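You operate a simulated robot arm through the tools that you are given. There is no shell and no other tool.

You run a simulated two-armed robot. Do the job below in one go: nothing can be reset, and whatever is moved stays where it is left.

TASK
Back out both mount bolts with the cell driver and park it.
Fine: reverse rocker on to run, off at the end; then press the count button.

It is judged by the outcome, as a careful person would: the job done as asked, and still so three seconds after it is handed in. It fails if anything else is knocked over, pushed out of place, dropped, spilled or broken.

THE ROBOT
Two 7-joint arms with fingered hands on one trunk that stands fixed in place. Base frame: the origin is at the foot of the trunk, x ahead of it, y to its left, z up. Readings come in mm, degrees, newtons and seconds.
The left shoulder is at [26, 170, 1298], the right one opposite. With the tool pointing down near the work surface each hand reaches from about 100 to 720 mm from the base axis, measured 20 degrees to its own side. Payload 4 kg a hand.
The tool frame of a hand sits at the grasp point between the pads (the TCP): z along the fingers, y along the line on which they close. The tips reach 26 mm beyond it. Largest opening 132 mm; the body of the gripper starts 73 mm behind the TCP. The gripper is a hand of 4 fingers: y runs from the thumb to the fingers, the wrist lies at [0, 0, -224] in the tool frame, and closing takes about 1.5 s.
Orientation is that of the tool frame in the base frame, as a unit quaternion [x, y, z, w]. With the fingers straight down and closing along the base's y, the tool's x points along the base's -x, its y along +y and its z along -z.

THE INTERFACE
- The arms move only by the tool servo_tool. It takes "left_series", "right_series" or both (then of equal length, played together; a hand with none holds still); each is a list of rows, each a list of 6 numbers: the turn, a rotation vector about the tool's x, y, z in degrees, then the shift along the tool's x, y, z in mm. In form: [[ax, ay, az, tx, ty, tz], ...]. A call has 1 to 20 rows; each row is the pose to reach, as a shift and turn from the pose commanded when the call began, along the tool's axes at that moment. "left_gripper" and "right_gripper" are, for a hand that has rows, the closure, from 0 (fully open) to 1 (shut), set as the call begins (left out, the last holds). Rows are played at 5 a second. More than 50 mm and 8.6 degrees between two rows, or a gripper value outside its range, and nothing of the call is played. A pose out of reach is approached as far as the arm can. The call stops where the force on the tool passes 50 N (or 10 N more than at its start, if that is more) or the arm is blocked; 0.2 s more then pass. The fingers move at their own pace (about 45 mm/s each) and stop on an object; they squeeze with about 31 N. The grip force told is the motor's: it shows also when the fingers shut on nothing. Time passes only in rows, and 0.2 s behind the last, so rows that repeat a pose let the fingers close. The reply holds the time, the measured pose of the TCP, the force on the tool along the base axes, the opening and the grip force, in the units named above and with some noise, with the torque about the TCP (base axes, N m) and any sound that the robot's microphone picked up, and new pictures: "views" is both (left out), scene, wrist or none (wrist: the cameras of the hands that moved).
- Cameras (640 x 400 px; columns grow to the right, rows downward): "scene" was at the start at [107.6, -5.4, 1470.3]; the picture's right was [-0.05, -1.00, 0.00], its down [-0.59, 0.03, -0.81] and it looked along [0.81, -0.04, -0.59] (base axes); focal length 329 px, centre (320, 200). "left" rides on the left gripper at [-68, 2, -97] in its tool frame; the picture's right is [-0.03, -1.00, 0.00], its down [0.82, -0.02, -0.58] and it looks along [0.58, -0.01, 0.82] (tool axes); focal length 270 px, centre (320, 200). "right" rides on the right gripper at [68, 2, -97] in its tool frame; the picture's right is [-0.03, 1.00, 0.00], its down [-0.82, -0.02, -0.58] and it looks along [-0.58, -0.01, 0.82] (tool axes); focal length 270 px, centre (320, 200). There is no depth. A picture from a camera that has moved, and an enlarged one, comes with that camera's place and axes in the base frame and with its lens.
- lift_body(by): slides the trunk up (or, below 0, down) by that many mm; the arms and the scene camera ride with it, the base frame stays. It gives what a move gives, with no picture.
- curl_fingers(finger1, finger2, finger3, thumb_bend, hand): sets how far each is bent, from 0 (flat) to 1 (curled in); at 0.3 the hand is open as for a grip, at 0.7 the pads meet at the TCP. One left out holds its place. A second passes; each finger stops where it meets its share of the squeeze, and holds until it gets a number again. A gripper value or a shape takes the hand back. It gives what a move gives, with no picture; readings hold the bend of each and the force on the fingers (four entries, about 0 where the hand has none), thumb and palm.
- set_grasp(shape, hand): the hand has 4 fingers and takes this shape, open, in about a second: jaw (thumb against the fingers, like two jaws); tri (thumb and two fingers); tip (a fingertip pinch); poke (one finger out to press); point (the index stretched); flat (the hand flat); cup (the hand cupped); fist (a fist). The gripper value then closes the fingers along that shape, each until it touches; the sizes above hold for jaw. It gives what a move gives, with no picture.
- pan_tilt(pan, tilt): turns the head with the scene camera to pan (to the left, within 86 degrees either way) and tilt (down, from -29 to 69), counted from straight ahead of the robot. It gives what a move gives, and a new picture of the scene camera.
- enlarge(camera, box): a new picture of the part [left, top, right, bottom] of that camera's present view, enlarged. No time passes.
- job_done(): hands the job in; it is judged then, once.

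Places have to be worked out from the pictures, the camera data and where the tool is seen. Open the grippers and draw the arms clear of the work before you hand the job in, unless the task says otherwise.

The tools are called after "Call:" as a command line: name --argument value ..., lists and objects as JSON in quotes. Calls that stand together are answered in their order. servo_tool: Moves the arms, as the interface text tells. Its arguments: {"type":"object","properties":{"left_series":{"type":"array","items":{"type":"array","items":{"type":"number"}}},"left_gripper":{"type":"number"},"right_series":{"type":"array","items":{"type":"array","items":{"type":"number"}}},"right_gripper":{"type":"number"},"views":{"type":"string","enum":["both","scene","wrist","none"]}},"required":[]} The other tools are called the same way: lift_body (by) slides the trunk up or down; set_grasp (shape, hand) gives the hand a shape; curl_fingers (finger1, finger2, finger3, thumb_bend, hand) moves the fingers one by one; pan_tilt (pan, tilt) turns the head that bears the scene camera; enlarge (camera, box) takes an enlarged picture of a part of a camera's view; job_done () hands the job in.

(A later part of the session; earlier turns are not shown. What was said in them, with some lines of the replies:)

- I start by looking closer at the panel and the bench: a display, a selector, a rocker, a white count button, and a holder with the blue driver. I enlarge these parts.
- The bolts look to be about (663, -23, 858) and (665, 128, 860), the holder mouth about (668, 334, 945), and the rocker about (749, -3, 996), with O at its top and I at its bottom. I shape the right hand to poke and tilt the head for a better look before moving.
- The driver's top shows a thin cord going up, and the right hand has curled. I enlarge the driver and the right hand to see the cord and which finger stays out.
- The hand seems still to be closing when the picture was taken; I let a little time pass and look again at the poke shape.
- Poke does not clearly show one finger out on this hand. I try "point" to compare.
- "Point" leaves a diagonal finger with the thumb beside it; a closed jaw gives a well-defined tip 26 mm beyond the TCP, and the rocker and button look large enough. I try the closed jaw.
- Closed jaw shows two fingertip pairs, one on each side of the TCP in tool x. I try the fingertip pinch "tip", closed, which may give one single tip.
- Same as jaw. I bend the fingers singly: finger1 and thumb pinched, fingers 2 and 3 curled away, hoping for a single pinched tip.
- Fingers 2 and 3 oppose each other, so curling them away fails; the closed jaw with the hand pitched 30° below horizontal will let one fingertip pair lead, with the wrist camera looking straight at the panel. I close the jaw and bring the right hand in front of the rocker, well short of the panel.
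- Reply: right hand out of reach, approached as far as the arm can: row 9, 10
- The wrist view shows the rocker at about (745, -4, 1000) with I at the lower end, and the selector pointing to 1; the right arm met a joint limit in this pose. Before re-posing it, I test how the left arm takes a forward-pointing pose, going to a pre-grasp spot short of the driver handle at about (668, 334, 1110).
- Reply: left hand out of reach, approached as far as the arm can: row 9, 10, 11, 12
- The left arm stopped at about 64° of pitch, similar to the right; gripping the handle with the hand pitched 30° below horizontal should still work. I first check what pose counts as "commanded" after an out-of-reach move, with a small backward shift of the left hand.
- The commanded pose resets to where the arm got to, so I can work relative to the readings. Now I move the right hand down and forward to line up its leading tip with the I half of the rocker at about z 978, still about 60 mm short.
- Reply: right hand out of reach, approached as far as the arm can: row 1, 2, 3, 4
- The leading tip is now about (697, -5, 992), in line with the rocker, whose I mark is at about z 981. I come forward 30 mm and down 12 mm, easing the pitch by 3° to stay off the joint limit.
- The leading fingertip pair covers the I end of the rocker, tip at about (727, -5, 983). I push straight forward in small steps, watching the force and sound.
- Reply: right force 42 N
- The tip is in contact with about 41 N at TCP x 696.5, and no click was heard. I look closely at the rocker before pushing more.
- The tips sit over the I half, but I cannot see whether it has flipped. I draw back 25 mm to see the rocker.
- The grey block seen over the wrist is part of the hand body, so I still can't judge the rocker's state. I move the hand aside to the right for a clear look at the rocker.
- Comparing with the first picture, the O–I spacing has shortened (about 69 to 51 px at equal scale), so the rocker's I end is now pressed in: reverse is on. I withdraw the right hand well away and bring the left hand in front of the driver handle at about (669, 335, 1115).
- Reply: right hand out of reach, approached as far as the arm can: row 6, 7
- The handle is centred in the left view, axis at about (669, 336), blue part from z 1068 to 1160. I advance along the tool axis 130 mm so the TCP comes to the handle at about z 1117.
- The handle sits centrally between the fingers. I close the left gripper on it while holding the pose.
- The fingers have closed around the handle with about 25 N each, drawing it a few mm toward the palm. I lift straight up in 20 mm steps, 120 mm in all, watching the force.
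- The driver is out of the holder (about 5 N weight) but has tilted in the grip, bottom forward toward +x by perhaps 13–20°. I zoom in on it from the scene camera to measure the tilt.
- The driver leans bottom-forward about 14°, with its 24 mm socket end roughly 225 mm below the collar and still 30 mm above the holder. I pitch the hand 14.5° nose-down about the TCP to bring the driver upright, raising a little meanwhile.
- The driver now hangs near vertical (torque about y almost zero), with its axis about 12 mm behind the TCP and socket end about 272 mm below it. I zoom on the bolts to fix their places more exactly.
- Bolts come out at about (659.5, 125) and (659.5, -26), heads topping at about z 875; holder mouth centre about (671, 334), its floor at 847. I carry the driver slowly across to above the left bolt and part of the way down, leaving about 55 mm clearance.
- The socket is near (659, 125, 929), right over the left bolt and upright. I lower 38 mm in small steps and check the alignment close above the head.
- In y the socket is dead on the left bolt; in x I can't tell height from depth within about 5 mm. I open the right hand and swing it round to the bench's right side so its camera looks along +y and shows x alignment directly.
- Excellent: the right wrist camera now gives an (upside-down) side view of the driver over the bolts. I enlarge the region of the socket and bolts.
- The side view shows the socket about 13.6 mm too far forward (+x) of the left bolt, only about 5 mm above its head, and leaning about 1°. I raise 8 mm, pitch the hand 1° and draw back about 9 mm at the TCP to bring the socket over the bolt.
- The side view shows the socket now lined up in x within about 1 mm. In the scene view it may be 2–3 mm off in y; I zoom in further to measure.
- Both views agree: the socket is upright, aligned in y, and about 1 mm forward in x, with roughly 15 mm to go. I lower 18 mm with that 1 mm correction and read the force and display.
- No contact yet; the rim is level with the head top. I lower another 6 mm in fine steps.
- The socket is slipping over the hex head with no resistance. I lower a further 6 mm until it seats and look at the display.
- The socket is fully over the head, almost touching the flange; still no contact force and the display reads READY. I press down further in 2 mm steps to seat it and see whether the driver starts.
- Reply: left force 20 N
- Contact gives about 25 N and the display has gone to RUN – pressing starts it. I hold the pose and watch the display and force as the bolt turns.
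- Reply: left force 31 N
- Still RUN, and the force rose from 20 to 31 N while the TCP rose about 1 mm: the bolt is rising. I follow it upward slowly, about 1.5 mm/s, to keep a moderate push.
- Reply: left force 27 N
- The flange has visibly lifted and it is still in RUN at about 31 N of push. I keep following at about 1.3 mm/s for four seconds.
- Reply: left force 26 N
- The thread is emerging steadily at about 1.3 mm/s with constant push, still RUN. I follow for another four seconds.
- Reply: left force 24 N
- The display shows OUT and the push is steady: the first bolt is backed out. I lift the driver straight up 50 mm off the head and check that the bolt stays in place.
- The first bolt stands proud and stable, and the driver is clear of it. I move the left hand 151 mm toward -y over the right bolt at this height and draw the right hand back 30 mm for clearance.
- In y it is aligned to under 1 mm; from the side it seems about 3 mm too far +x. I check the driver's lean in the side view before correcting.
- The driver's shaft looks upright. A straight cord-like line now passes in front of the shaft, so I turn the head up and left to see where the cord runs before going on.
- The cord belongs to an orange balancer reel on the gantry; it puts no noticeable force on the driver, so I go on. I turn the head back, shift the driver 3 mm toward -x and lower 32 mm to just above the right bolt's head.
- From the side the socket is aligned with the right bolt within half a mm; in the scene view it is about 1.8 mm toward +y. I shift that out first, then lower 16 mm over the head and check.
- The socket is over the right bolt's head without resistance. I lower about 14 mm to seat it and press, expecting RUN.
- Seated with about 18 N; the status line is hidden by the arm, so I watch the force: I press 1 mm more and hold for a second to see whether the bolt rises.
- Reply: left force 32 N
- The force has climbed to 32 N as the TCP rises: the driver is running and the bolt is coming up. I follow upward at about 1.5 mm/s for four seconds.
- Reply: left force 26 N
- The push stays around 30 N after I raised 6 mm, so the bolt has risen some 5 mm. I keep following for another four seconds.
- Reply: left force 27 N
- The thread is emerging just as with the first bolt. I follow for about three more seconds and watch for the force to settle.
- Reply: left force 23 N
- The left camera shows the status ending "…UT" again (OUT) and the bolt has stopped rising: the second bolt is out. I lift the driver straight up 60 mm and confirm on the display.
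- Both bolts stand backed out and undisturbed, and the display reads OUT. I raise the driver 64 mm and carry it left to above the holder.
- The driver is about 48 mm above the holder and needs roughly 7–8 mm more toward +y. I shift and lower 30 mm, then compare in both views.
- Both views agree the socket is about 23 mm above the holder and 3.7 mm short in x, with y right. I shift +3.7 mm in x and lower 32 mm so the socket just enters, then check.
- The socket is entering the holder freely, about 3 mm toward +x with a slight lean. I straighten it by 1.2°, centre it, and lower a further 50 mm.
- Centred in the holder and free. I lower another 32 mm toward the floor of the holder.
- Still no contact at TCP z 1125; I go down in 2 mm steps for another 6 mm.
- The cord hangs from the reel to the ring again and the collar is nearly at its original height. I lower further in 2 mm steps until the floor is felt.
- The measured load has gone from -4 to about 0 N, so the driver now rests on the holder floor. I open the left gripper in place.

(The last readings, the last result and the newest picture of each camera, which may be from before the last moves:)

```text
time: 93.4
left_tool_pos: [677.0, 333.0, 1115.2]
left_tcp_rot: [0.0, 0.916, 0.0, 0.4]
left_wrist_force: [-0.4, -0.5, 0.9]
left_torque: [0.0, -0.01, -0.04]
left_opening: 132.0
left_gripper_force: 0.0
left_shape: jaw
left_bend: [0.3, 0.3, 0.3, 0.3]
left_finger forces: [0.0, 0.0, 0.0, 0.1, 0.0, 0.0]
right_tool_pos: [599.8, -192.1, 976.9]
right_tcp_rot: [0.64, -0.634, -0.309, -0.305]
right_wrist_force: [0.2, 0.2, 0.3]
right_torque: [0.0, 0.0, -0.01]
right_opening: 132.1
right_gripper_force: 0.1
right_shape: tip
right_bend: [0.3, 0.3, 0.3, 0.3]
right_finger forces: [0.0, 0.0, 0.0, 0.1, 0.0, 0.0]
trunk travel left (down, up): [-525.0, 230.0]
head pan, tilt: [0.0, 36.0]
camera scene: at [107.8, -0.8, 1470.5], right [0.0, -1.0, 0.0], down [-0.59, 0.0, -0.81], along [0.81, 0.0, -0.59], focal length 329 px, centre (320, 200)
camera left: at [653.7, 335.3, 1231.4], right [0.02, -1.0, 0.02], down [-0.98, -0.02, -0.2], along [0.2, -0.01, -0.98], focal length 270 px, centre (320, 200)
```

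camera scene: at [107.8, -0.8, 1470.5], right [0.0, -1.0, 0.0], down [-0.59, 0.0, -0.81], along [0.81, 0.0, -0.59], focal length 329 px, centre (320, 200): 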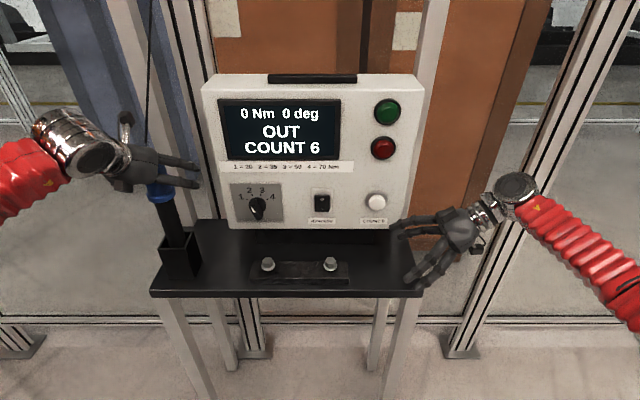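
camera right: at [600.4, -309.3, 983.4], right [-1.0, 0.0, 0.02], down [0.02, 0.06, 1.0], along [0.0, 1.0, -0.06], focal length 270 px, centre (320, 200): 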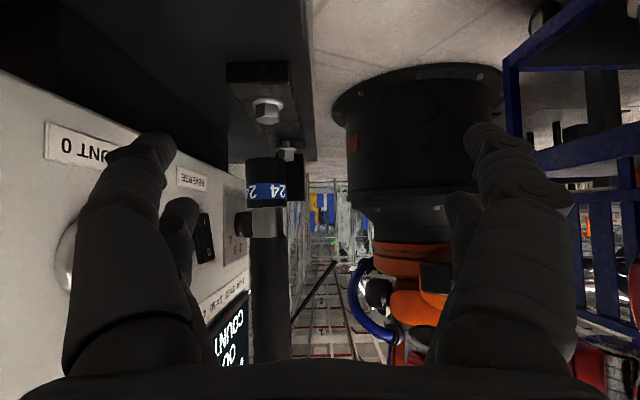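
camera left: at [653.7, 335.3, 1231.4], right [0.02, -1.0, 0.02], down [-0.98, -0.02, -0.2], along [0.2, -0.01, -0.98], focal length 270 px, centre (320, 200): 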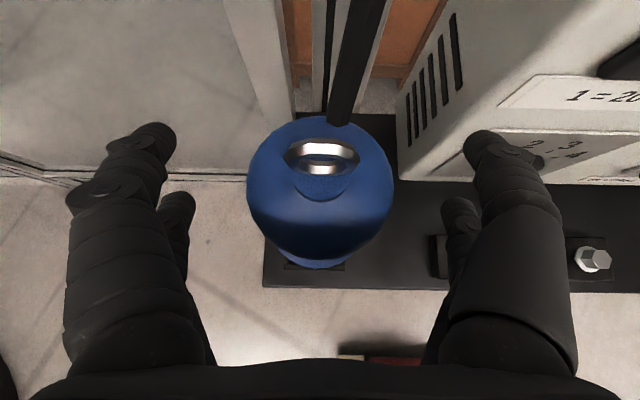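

The driver stands free in the holder with the fingers open around it. I back the left hand out along its own axis, away from the handle and cord.

Call:
servo_tool --left_series '[[0, 0, 0, 0, 0, -12], [0, 0, 0, 0, 0, -30], [0, 0, 0, 0, 0, -55], [0, 0, 0, 0, 0, -80], [0, 0, 0, 0, 0, -110], [0, 0, 0, 0, 0, -140], [0, 0, 0, 0, 0, -170]]' --views "both"

Call:
enlarge --camera "scene" --box '[90, 120, 250, 290]'

```text
time: 95.0
left_tool_pos: [551.7, 332.7, 1232.7]
left_tcp_rot: [0.0, 0.917, 0.0, 0.399]
left_wrist_force: [0.3, 0.2, -0.6]
left_torque: [0.04, 0.03, 0.03]
left_opening: 132.0
left_gripper_force: 0.0
left_shape: jaw
left_bend: [0.3, 0.3, 0.3, 0.3]
left_finger forces: [0.0, 0.0, 0.0, 0.0, 0.0, 0.0]
right_tool_pos: [598.6, -191.2, 977.0]
right_tcp_rot: [0.641, -0.633, -0.309, -0.305]
right_wrist_force: [0.4, -0.2, 0.8]
right_torque: [0.0, -0.03, 0.03]
right_opening: 132.0
right_gripper_force: 0.0
right_shape: tip
right_bend: [0.3, 0.3, 0.3, 0.3]
right_finger forces: [0.0, 0.0, 0.0, 0.0, 0.0, 0.0]
trunk travel left (down, up): [-525.0, 230.0]
head pan, tilt: [0.0, 36.0]
camera scene: at [106.9, -0.8, 1470.5], right [0.0, -1.0, 0.0], down [-0.59, 0.0, -0.81], along [0.81, 0.0, -0.59], focal length 329 px, centre (320, 200)
camera left: at [528.8, 333.8, 1347.5], right [0.02, -1.0, 0.02], down [-0.98, -0.02, -0.2], along [0.2, -0.02, -0.98], focal length 270 px, centre (320, 200)
```

scene: 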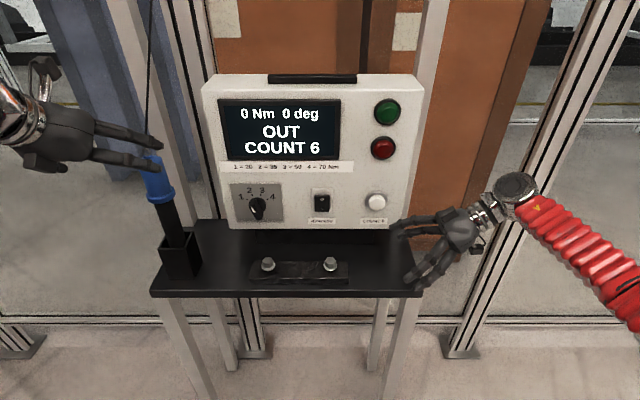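
left: 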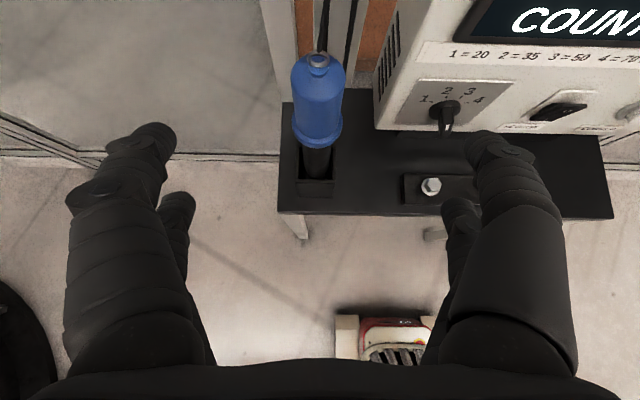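

```text
2.35 times, centred on (170, 205) of scene
camera zoom: at [106.9, -0.8, 1470.5], right [0.0, -1.0, 0.0], down [-0.59, 0.0, -0.81], along [0.81, 0.0, -0.59], focal length 774 px, centre (673, 188)
```

zoom: 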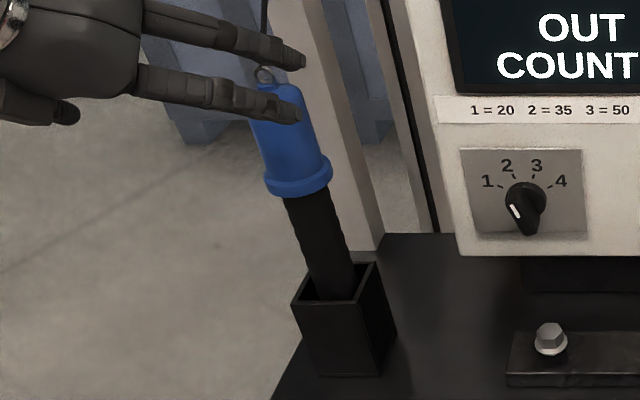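

The driver is parked upright in its holder. I now swing the right hand back to face the panel, closing its fingers, and draw the left hand further away.

Call:
servo_tool --right_series '[[5.9, 0, 4.6, -8, 5, 3], [11.8, 0, 9.2, -17, 10, 6], [17.7, 0, 13.9, -25, 15, 9], [23.6, 0, 18.5, -33, 20, 12], [29.5, 0, 23.1, -41, 25, 15], [35.5, 0, 27.7, -50, 30, 18], [41.4, 0, 32.3, -58, 34, 22], [47.3, 0, 36.9, -66, 39, 25], [53.2, 0, 41.6, -74, 44, 28], [59.1, 0, 46.2, -83, 49, 31], [65, 0, 50.8, -91, 54, 34], [70.9, 0, 55.4, -99, 59, 37]]' --right_gripper 1.0 --left_series '[[0, 0, 0, 0, 0, -20], [0, 0, 0, 0, 0, -40], [0, 0, 0, 0, 0, -60], [0, 0, 0, 0, 0, -80], [0, 0, 0, 0, 0, -100], [0, 0, 0, 0, 0, -110], [0, 0, 0, 0, 0, -110], [0, 0, 0, 0, 0, -110], [0, 0, 0, 0, 0, -110], [0, 0, 0, 0, 0, -110], [0, 0, 0, 0, 0, -110], [0, 0, 0, 0, 0, -110]]' --views "both"

```text
time: 97.6
left_tool_pos: [471.1, 333.9, 1307.2]
left_tcp_rot: [-0.001, 0.917, 0.001, 0.399]
left_wrist_force: [0.1, 0.3, -0.5]
left_torque: [0.01, 0.01, 0.05]
left_opening: 132.1
left_gripper_force: 0.0
left_shape: jaw
left_bend: [0.3, 0.3, 0.3, 0.3]
left_finger forces: [0.0, 0.0, 0.0, 0.0, 0.0, 0.0]
right_tool_pos: [542.0, -103.3, 1032.7]
right_tcp_rot: [-0.008, 0.901, -0.003, 0.434]
right_wrist_force: [-0.1, 0.2, -0.4]
right_torque: [0.01, 0.0, -0.02]
right_opening: 0.1
right_gripper_force: 31.2
right_shape: tip
right_bend: [0.62, 0.63, 0.63, 0.7]
right_finger forces: [0.1, 0.1, 0.0, 0.1, 0.0, 0.0]
trunk travel left (down, up): [-525.0, 230.0]
head pan, tilt: [0.0, 36.0]
camera scene: at [107.9, -0.5, 1470.4], right [0.0, -1.0, 0.0], down [-0.59, 0.0, -0.81], along [0.81, 0.0, -0.59], focal length 329 px, centre (320, 200)
camera right: at [424.2, -102.4, 1040.2], right [0.01, 1.0, 0.01], down [0.06, -0.01, 1.0], along [1.0, 0.0, -0.06], focal length 270 px, centre (320, 200)
camera left: at [448.3, 335.7, 1422.2], right [0.02, -1.0, 0.02], down [-0.98, -0.02, -0.2], along [0.2, -0.01, -0.98], focal length 270 px, centre (320, 200)
```

scene: 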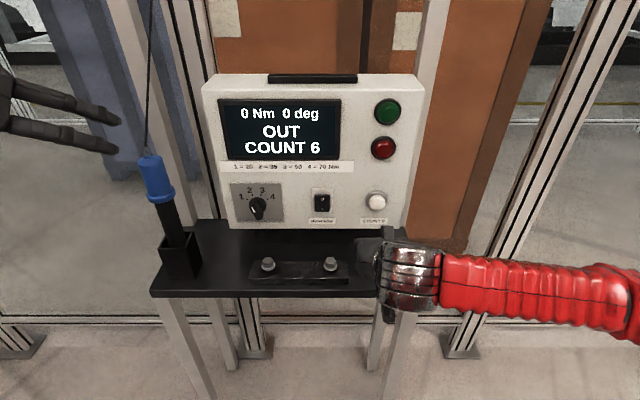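
right: 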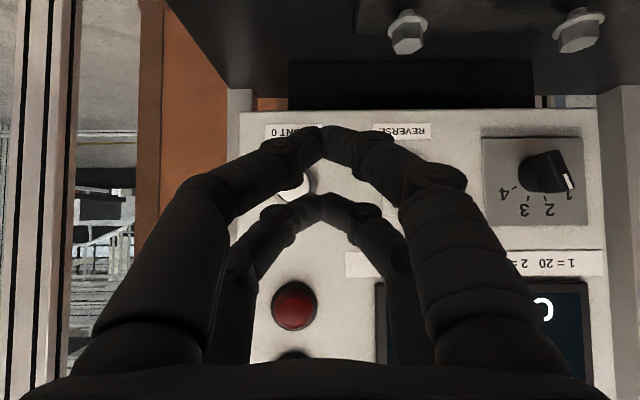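
left: 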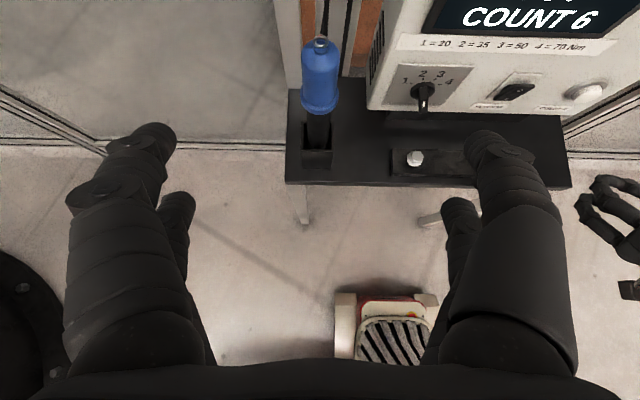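

The driver stays parked with the cord hanging as before. I bring the right hand in front of the rocker's upper (O) half, about 35 mm short.

Call:
servo_tool --right_series '[[0, 0, 0, -11, 20, 17], [0, 0, 0, -23, 40, 34], [0, 0, 0, -34, 60, 51], [0, 0, 0, -46, 80, 69], [0, 0, 0, -57, 92, 86], [0, 0, 0, -68.4, 98, 103], [0, 0, 0, -68.4, 98, 103]]' --views "both"

Call:
enlarge --camera "right" --box '[220, 100, 420, 300]'

```text
time: 99.2
left_tool_pos: [469.9, 331.7, 1307.6]
left_tcp_rot: [-0.001, 0.917, 0.001, 0.398]
left_wrist_force: [-0.1, 0.2, 0.9]
left_torque: [0.04, 0.02, 0.0]
left_opening: 131.8
left_gripper_force: 0.0
left_shape: jaw
left_bend: [0.3, 0.3, 0.3, 0.3]
left_finger forces: [0.0, 0.0, 0.0, 0.0, 0.0, 0.0]
right_tool_pos: [662.7, -1.1, 1022.8]
right_tcp_rot: [-0.007, 0.899, -0.002, 0.437]
right_wrist_force: [0.2, 0.7, 0.3]
right_torque: [0.01, -0.01, 0.0]
right_opening: 0.0
right_gripper_force: 30.9
right_shape: tip
right_bend: [0.62, 0.63, 0.63, 0.7]
right_finger forces: [0.0, 0.0, 0.0, 0.0, 0.0, 0.1]
trunk travel left (down, up): [-525.0, 230.0]
head pan, tilt: [0.0, 36.0]
camera scene: at [107.3, -0.8, 1470.5], right [0.0, -1.0, 0.0], down [-0.59, 0.0, -0.81], along [0.81, 0.0, -0.59], focal length 329 px, centre (320, 200)
camera right: at [545.4, -1.1, 1028.6], right [0.0, 1.0, 0.01], down [0.05, -0.01, 1.0], along [1.0, 0.0, -0.05], focal length 270 px, centre (320, 200)
```

scene: 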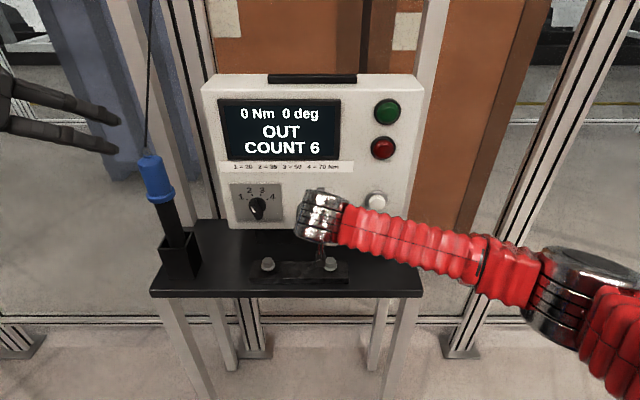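
right: 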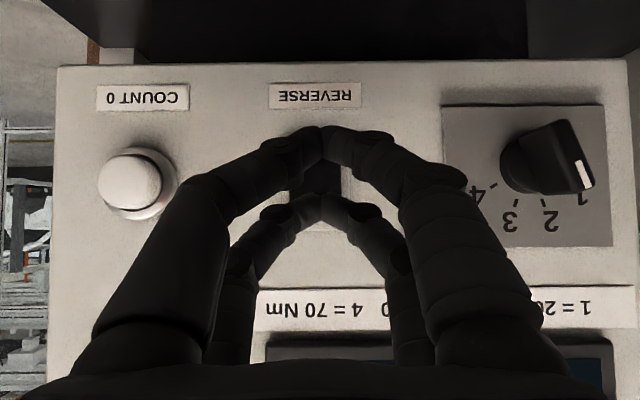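

```text
2.00 times, centred on (320, 200) of right
camera zoom: at [545.4, -1.1, 1028.6], right [0.0, 1.0, 0.01], down [0.05, -0.01, 1.0], along [1.0, 0.0, -0.05], focal length 541 px, centre (320, 200)
```

zoom: 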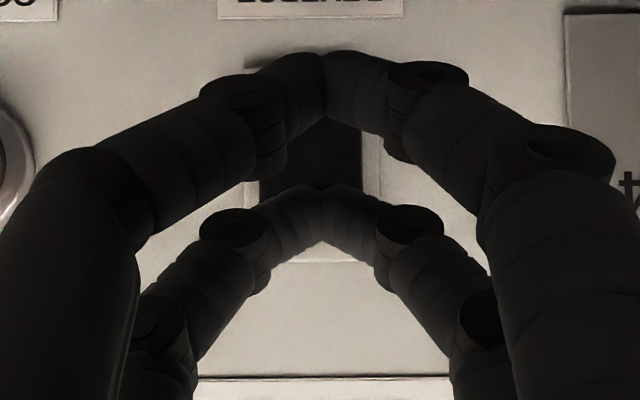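

The leading tip is level with the O end (z ≈ 1025) and about 3 mm to the +y side of it. I correct that and press forward as before, in small final steps.

Call:
servo_tool --right_series '[[0, 0, 0, -6, -3.5, 8], [0, 0, 0, -12.3, -3.5, 15.7], [0, 0, 0, -18.5, -3.5, 23.6], [0, 0, 0, -20, -3.5, 25.5], [0, 0, 0, -21.6, -3.5, 27.5], [0, 0, 0, -23.1, -3.5, 29.5], [0, 0, 0, -24.4, -3.5, 31.1], [0, 0, 0, -25.3, -3.5, 32.3], [0, 0, 0, -25.9, -3.5, 33.1]]' --views "both"

```text
time: 101.2
left_tool_pos: [465.1, 332.0, 1309.7]
left_tcp_rot: [0.001, 0.916, -0.001, 0.402]
left_wrist_force: [-0.3, 0.9, -0.5]
left_torque: [-0.02, -0.01, 0.04]
left_opening: 132.0
left_gripper_force: 0.0
left_shape: jaw
left_bend: [0.3, 0.3, 0.3, 0.3]
left_finger forces: [0.0, 0.0, 0.0, 0.1, 0.0, 0.0]
right_tool_pos: [697.8, -4.2, 1021.1]
right_tcp_rot: [-0.008, 0.9, -0.001, 0.437]
right_wrist_force: [-48.4, -2.9, -4.1]
right_torque: [0.05, 0.14, -0.06]
right_opening: 0.1
right_gripper_force: 31.0
right_shape: tip
right_bend: [0.62, 0.66, 0.67, 0.7]
right_finger forces: [0.0, 0.0, 0.0, 0.0, 0.0, 0.1]
trunk travel left (down, up): [-525.0, 230.0]
head pan, tilt: [0.0, 36.0]
camera scene: at [99.9, -1.3, 1471.0], right [0.0, -1.0, 0.0], down [-0.58, 0.0, -0.81], along [0.81, 0.0, -0.58], focal length 329 px, centre (320, 200)
camera right: at [579.3, -3.7, 1027.8], right [0.0, 1.0, 0.01], down [0.05, -0.01, 1.0], along [1.0, 0.0, -0.05], focal length 270 px, centre (320, 200)
```

scene: 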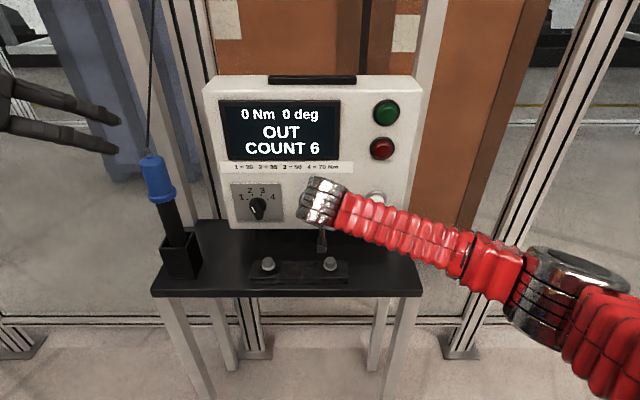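
right: 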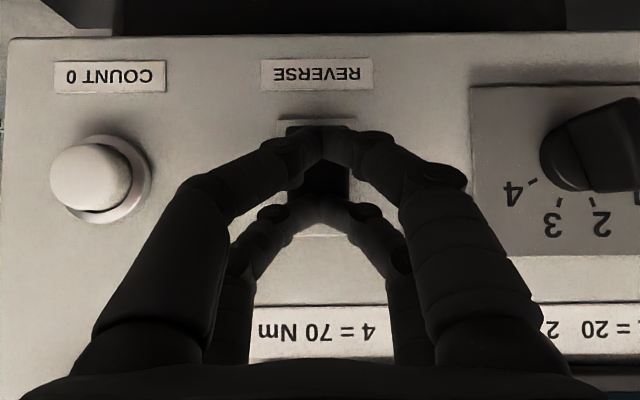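

Pressed with about 48 N. I draw back 45 mm and move to in front of the count button, which clears the view of the rocker.

Call:
servo_tool --right_series '[[0, 0, 0, 9, 0, -12], [0, 0, 0, 18.5, 0, -23.6], [0, 0, 0, 27.8, 0, -35.4], [0, 0, 0, 30, -15, -39], [0, 0, 0, 32, -40, -41], [0, 0, 0, 33, -65, -42], [0, 0, 0, 33, -90, -42], [0, 0, 0, 33, -115, -42], [0, 0, 0, 33, -131, -42], [0, 0, 0, 33, -131, -42]]' --views "both"

Call:
enlarge --camera "scene" --box '[270, 170, 390, 245]'

Call:
enlarge --camera "right" --box '[220, 80, 420, 280]'

```text
time: 103.4
left_tool_pos: [470.5, 333.0, 1306.6]
left_tcp_rot: [0.0, 0.917, 0.0, 0.399]
left_wrist_force: [0.6, -0.7, 0.1]
left_torque: [-0.01, 0.0, 0.0]
left_opening: 131.9
left_gripper_force: 0.1
left_shape: jaw
left_bend: [0.3, 0.3, 0.3, 0.3]
left_finger forces: [0.1, 0.1, 0.0, 0.0, 0.0, 0.0]
right_tool_pos: [654.5, -136.9, 1021.7]
right_tcp_rot: [-0.008, 0.899, -0.001, 0.438]
right_wrist_force: [0.5, 0.3, -1.1]
right_torque: [0.01, 0.0, 0.01]
right_opening: 0.0
right_gripper_force: 30.8
right_shape: tip
right_bend: [0.62, 0.65, 0.66, 0.7]
right_finger forces: [0.0, 0.0, 0.0, 0.0, 0.0, 0.0]
trunk travel left (down, up): [-525.0, 230.0]
head pan, tilt: [0.0, 36.0]
camera scene: at [107.7, -0.5, 1470.5], right [0.0, -1.0, 0.0], down [-0.59, 0.0, -0.81], along [0.81, 0.0, -0.59], focal length 329 px, centre (320, 200)
camera right: at [536.0, -136.4, 1027.8], right [0.0, 1.0, 0.01], down [0.05, -0.01, 1.0], along [1.0, 0.0, -0.05], focal length 270 px, centre (320, 200)
```

scene: 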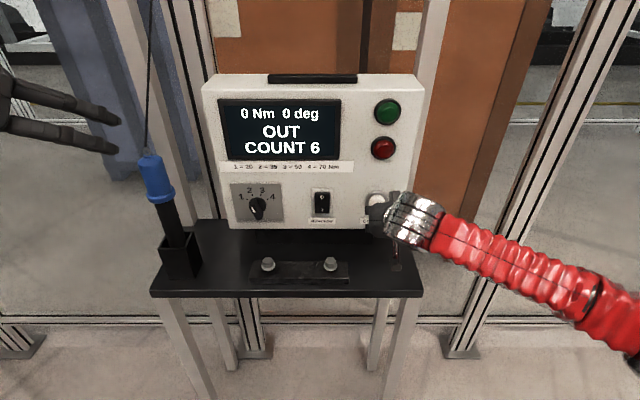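
right: 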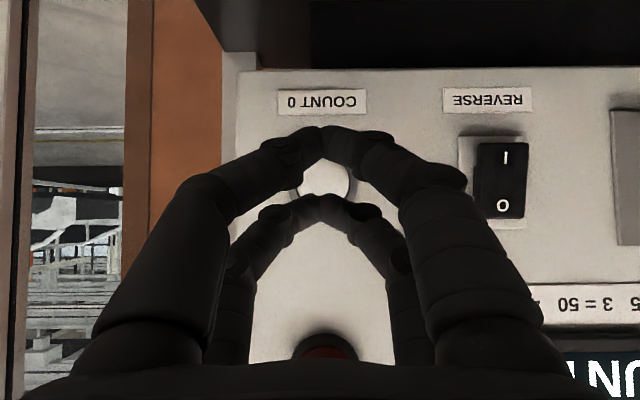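

```text
5.33 times, centred on (330, 208) of scene
camera zoom: at [107.7, -0.5, 1470.5], right [0.0, -1.0, 0.0], down [-0.59, 0.0, -0.81], along [0.81, 0.0, -0.59], focal length 1754 px, centre (267, 160)
```

zoom: 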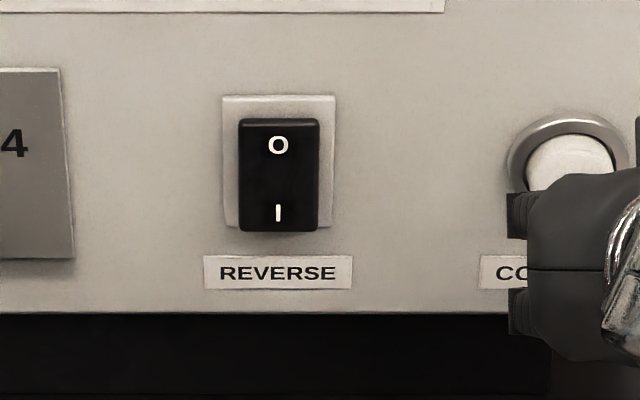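

```text
2.00 times, centred on (320, 180) of right
camera zoom: at [536.0, -136.4, 1027.8], right [0.0, 1.0, 0.01], down [0.05, -0.01, 1.0], along [1.0, 0.0, -0.05], focal length 541 px, centre (320, 240)
```

zoom: 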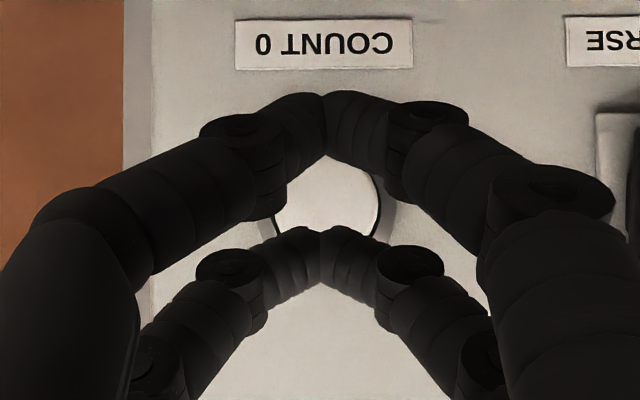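

The rocker shows the long O–I spacing again, O pressed in: reverse is off. The count button is at about (735, -134.5, 1005); I lower 18 mm and come forward to just short of it.

Call:
servo_tool --right_series '[[0, 0, 0, 7, 1, 5.5], [0, 0, 0, 14.2, 2, 11.1], [0, 0, 0, 8, 2, 19], [0, 0, 0, 2, 2, 26.8], [0, 0, 0, -4.3, 2, 34.7], [0, 0, 0, -7.4, 2, 38.7], [0, 0, 0, -7.4, 2, 38.7]]' --views "both"

Call:
enlarge --camera "right" --box '[220, 100, 420, 300]'

```text
time: 105.0
left_tool_pos: [471.8, 334.0, 1307.1]
left_tcp_rot: [-0.001, 0.917, 0.0, 0.399]
left_wrist_force: [-0.4, -0.9, 0.5]
left_torque: [-0.01, -0.01, 0.02]
left_opening: 131.7
left_gripper_force: 0.1
left_shape: jaw
left_bend: [0.3, 0.3, 0.3, 0.3]
left_finger forces: [0.0, 0.1, 0.1, 0.0, 0.0, 0.0]
right_tool_pos: [687.7, -134.2, 1003.9]
right_tcp_rot: [-0.008, 0.899, -0.002, 0.437]
right_wrist_force: [-0.3, 0.7, 0.1]
right_torque: [0.06, -0.04, -0.02]
right_opening: 0.0
right_gripper_force: 31.1
right_shape: tip
right_bend: [0.62, 0.65, 0.66, 0.7]
right_finger forces: [0.0, 0.0, 0.1, 0.0, 0.0, 0.0]
trunk travel left (down, up): [-525.0, 230.0]
head pan, tilt: [0.0, 36.0]
camera scene: at [107.6, -0.7, 1470.5], right [0.0, -1.0, 0.0], down [-0.59, 0.0, -0.81], along [0.81, 0.0, -0.59], focal length 329 px, centre (320, 200)
camera right: at [569.6, -133.8, 1010.4], right [0.0, 1.0, 0.01], down [0.05, -0.01, 1.0], along [1.0, 0.0, -0.05], focal length 270 px, centre (320, 200)
```

scene: 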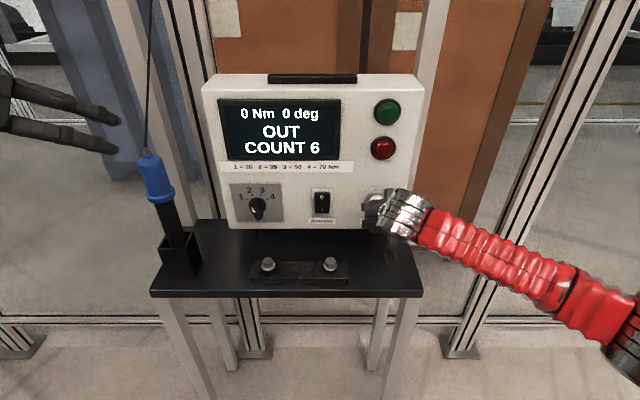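
right: 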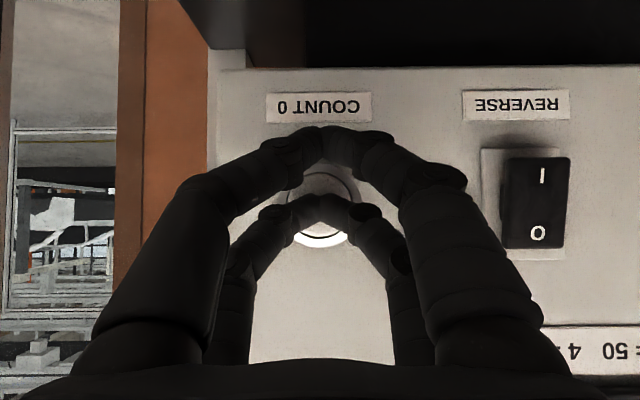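

```text
2.00 times, centred on (320, 200) of right
camera zoom: at [569.6, -133.8, 1010.4], right [0.0, 1.0, 0.01], down [0.05, -0.01, 1.0], along [1.0, 0.0, -0.05], focal length 541 px, centre (320, 200)
```

zoom: 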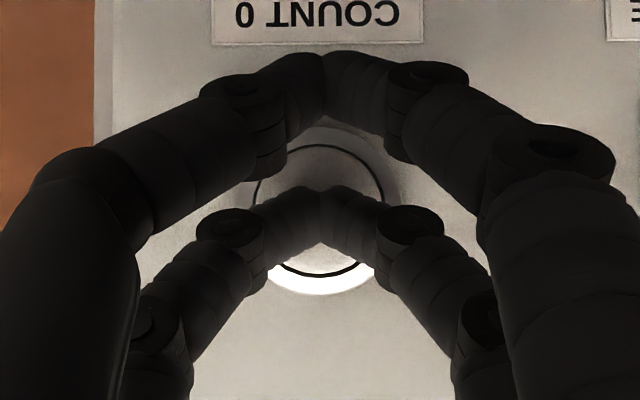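

The tip is centred on the count button. I press forward in small steps.

Call:
servo_tool --right_series '[[0, 0, 0, -3.7, 0, 4.7], [0, 0, 0, -5.6, 0, 7.1], [0, 0, 0, -6.8, 0, 8.7], [0, 0, 0, -8, 0, 10.2], [0, 0, 0, -8.6, 0, 11]]' --views "both"

```text
time: 106.2
left_tool_pos: [466.6, 333.2, 1309.5]
left_tcp_rot: [0.0, 0.916, 0.0, 0.4]
left_wrist_force: [0.2, 1.3, 0.7]
left_torque: [0.02, 0.0, -0.01]
left_opening: 131.9
left_gripper_force: 0.2
left_shape: jaw
left_bend: [0.3, 0.3, 0.3, 0.3]
left_finger forces: [0.0, 0.0, 0.0, 0.0, 0.1, 0.0]
right_tool_pos: [695.2, -134.4, 1004.1]
right_tcp_rot: [-0.008, 0.9, -0.002, 0.437]
right_wrist_force: [-34.8, -1.8, -3.8]
right_torque: [0.02, 0.03, -0.09]
right_opening: 0.0
right_gripper_force: 30.9
right_shape: tip
right_bend: [0.62, 0.65, 0.66, 0.7]
right_finger forces: [0.1, 0.1, 0.0, 0.1, 0.0, 0.0]
trunk travel left (down, up): [-525.0, 230.0]
head pan, tilt: [0.0, 36.0]
heard: click
camera scene: at [102.2, -1.1, 1470.8], right [0.0, -1.0, 0.0], down [-0.59, 0.0, -0.81], along [0.81, 0.0, -0.59], focal length 329 px, centre (320, 200)
camera right: at [578.3, -133.7, 1010.4], right [0.0, 1.0, 0.01], down [0.05, -0.01, 1.0], along [1.0, 0.0, -0.05], focal length 270 px, centre (320, 200)
```

scene: 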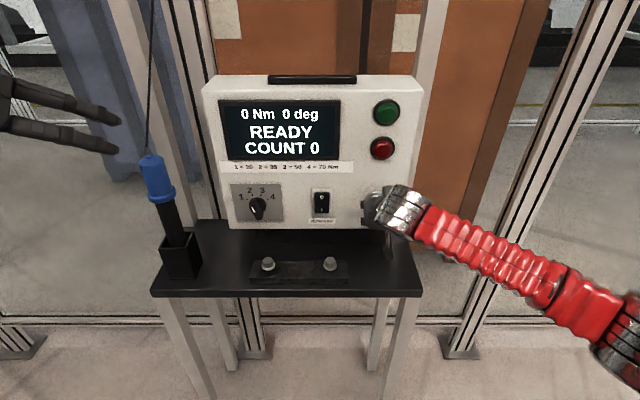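
right: 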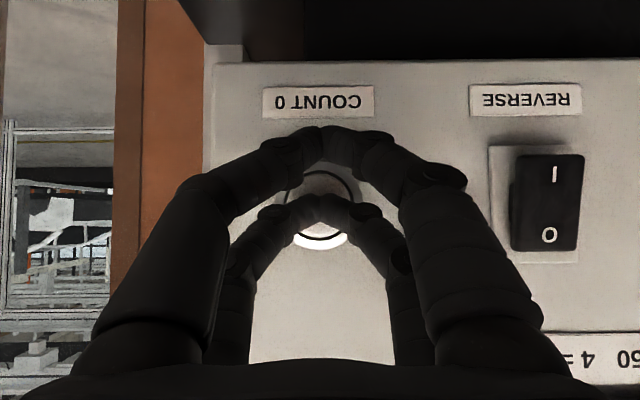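

A click, and the display shows READY, COUNT 0. I draw the right hand straight back, then away to the right, and open it when clear.

Call:
servo_tool --right_series '[[0, 0, 0, 6, 0, -8], [0, 0, 0, 15, 0, -20], [0, 0, 0, 27, 0, -35], [0, 0, 0, 37, 0, -55], [0, 0, 0, 40, -10, -85], [0, 0, 0, 42, -25, -115], [0, 0, 0, 42, -45, -145], [0, 0, 0, 42, -65, -175], [0, 0, 0, 42, -85, -205], [0, 0, 0, 42, -100, -235]]' --views "both"

```text
time: 108.4
left_tool_pos: [469.8, 333.1, 1307.6]
left_tcp_rot: [0.0, 0.917, 0.0, 0.399]
left_wrist_force: [-0.2, -0.4, 0.1]
left_torque: [-0.02, -0.03, -0.01]
left_opening: 131.9
left_gripper_force: 0.0
left_shape: jaw
left_bend: [0.3, 0.3, 0.3, 0.3]
left_finger forces: [0.0, 0.0, 0.1, 0.0, 0.0, 0.0]
right_tool_pos: [491.4, -236.9, 1116.7]
right_tcp_rot: [-0.008, 0.899, -0.002, 0.438]
right_wrist_force: [0.5, 0.2, -0.4]
right_torque: [0.0, 0.01, -0.03]
right_opening: 0.2
right_gripper_force: 31.1
right_shape: tip
right_bend: [0.62, 0.65, 0.66, 0.7]
right_finger forces: [0.1, 0.0, 0.0, 0.0, 0.1, 0.1]
trunk travel left (down, up): [-525.0, 230.0]
head pan, tilt: [0.0, 36.0]
camera scene: at [106.7, -0.9, 1470.6], right [0.0, -1.0, 0.0], down [-0.59, 0.0, -0.81], along [0.81, 0.0, -0.59], focal length 329 px, centre (320, 200)
camera right: at [373.7, -235.7, 1123.0], right [0.0, 1.0, 0.01], down [0.05, -0.01, 1.0], along [1.0, 0.0, -0.05], focal length 270 px, centre (320, 200)
```

scene: 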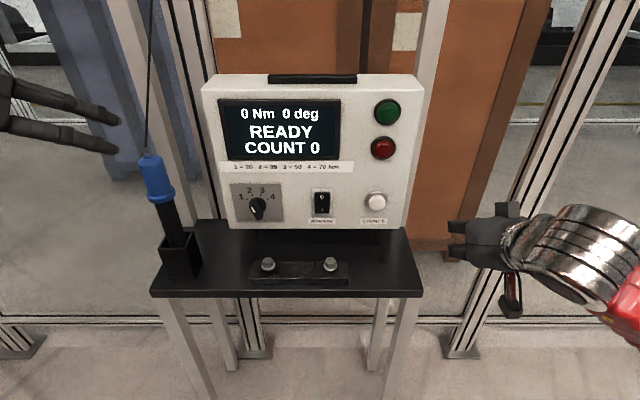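
right: 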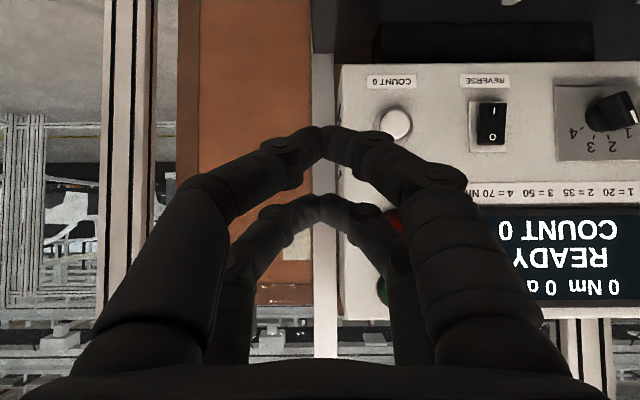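

The hand is clear. I open the right gripper, draw it a little further away, and take a last close look at the panel, bolts and parked driver.

Call:
servo_tool --right_series '[[0, 0, 0, 0, -10, -8], [0, 0, 0, 0, -20, -16], [0, 0, 0, 0, -30, -25], [0, 0, 0, 0, -30, -25], [0, 0, 0, 0, -30, -25], [0, 0, 0, 0, -30, -25], [0, 0, 0, 0, -30, -25], [0, 0, 0, 0, -30, -25]]' --right_gripper 0.0 --left_series '[[0, 0, 0, 0, 0, -10], [0, 0, 0, 0, 0, -20], [0, 0, 0, 0, 0, -30], [0, 0, 0, 0, 0, -30], [0, 0, 0, 0, 0, -30], [0, 0, 0, 0, 0, -30], [0, 0, 0, 0, 0, -30], [0, 0, 0, 0, 0, -30]]' --views "scene"

Call:
enlarge --camera "scene" --box '[270, 170, 390, 245]'

Call:
enlarge --camera "scene" --box '[110, 130, 370, 300]'

```text
time: 110.2
left_tool_pos: [448.6, 331.5, 1326.7]
left_tcp_rot: [0.0, 0.917, 0.0, 0.399]
left_wrist_force: [-0.6, 0.4, 0.7]
left_torque: [0.01, 0.0, 0.0]
left_opening: 132.0
left_gripper_force: 0.0
left_shape: jaw
left_bend: [0.3, 0.3, 0.3, 0.3]
left_finger forces: [0.1, 0.0, 0.0, 0.0, 0.0, 0.0]
right_tool_pos: [473.6, -265.9, 1131.7]
right_tcp_rot: [-0.007, 0.899, -0.001, 0.438]
right_wrist_force: [0.0, 1.2, 0.2]
right_torque: [0.04, -0.02, 0.0]
right_opening: 132.0
right_gripper_force: 0.1
right_shape: tip
right_bend: [0.3, 0.3, 0.3, 0.3]
right_finger forces: [0.1, 0.0, 0.0, 0.1, 0.0, 0.1]
trunk travel left (down, up): [-525.0, 230.0]
head pan, tilt: [0.0, 36.0]
camera scene: at [107.3, -0.7, 1470.5], right [0.0, -1.0, 0.0], down [-0.59, 0.0, -0.81], along [0.81, 0.0, -0.59], focal length 329 px, centre (320, 200)
```

scene: 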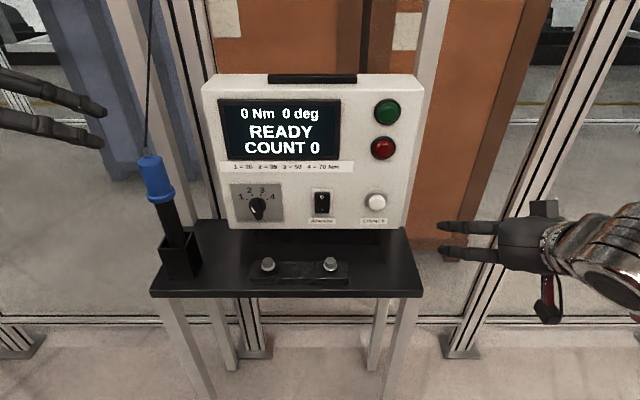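

```text
5.33 times, centred on (330, 208) of scene
camera zoom: at [107.3, -0.7, 1470.5], right [0.0, -1.0, 0.0], down [-0.59, 0.0, -0.81], along [0.81, 0.0, -0.59], focal length 1754 px, centre (267, 160)
```

zoom: 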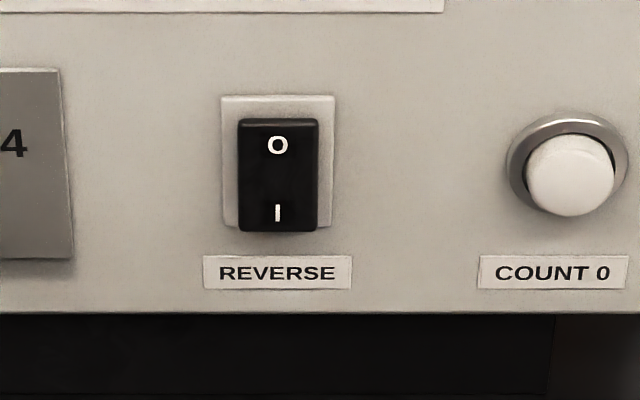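

```text
2.35 times, centred on (240, 215) of scene
camera zoom: at [107.3, -0.7, 1470.5], right [0.0, -1.0, 0.0], down [-0.59, 0.0, -0.81], along [0.81, 0.0, -0.59], focal length 774 px, centre (508, 165)
```

zoom: 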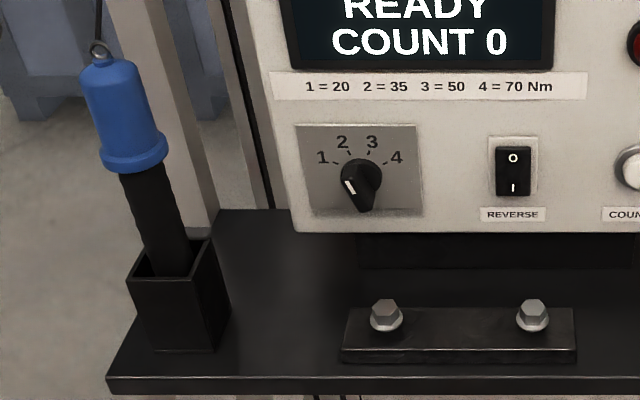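

Both bolts are backed out and the driver stands parked in its holder. The reverse rocker is off (O), the count reads 0, and both hands are open and clear. I hand the job in.

Call:
job_done

```text
The job is handed in.
```

Both mount bolts are backed out; the display showed OUT for each one. The driver is parked upright in its holder.

The reverse rocker was on for the run and is now back on O. I then pressed the count button, and the display reads READY, COUNT 0.

Nothing else looks moved or disturbed. Both hands are open and clear of the work.
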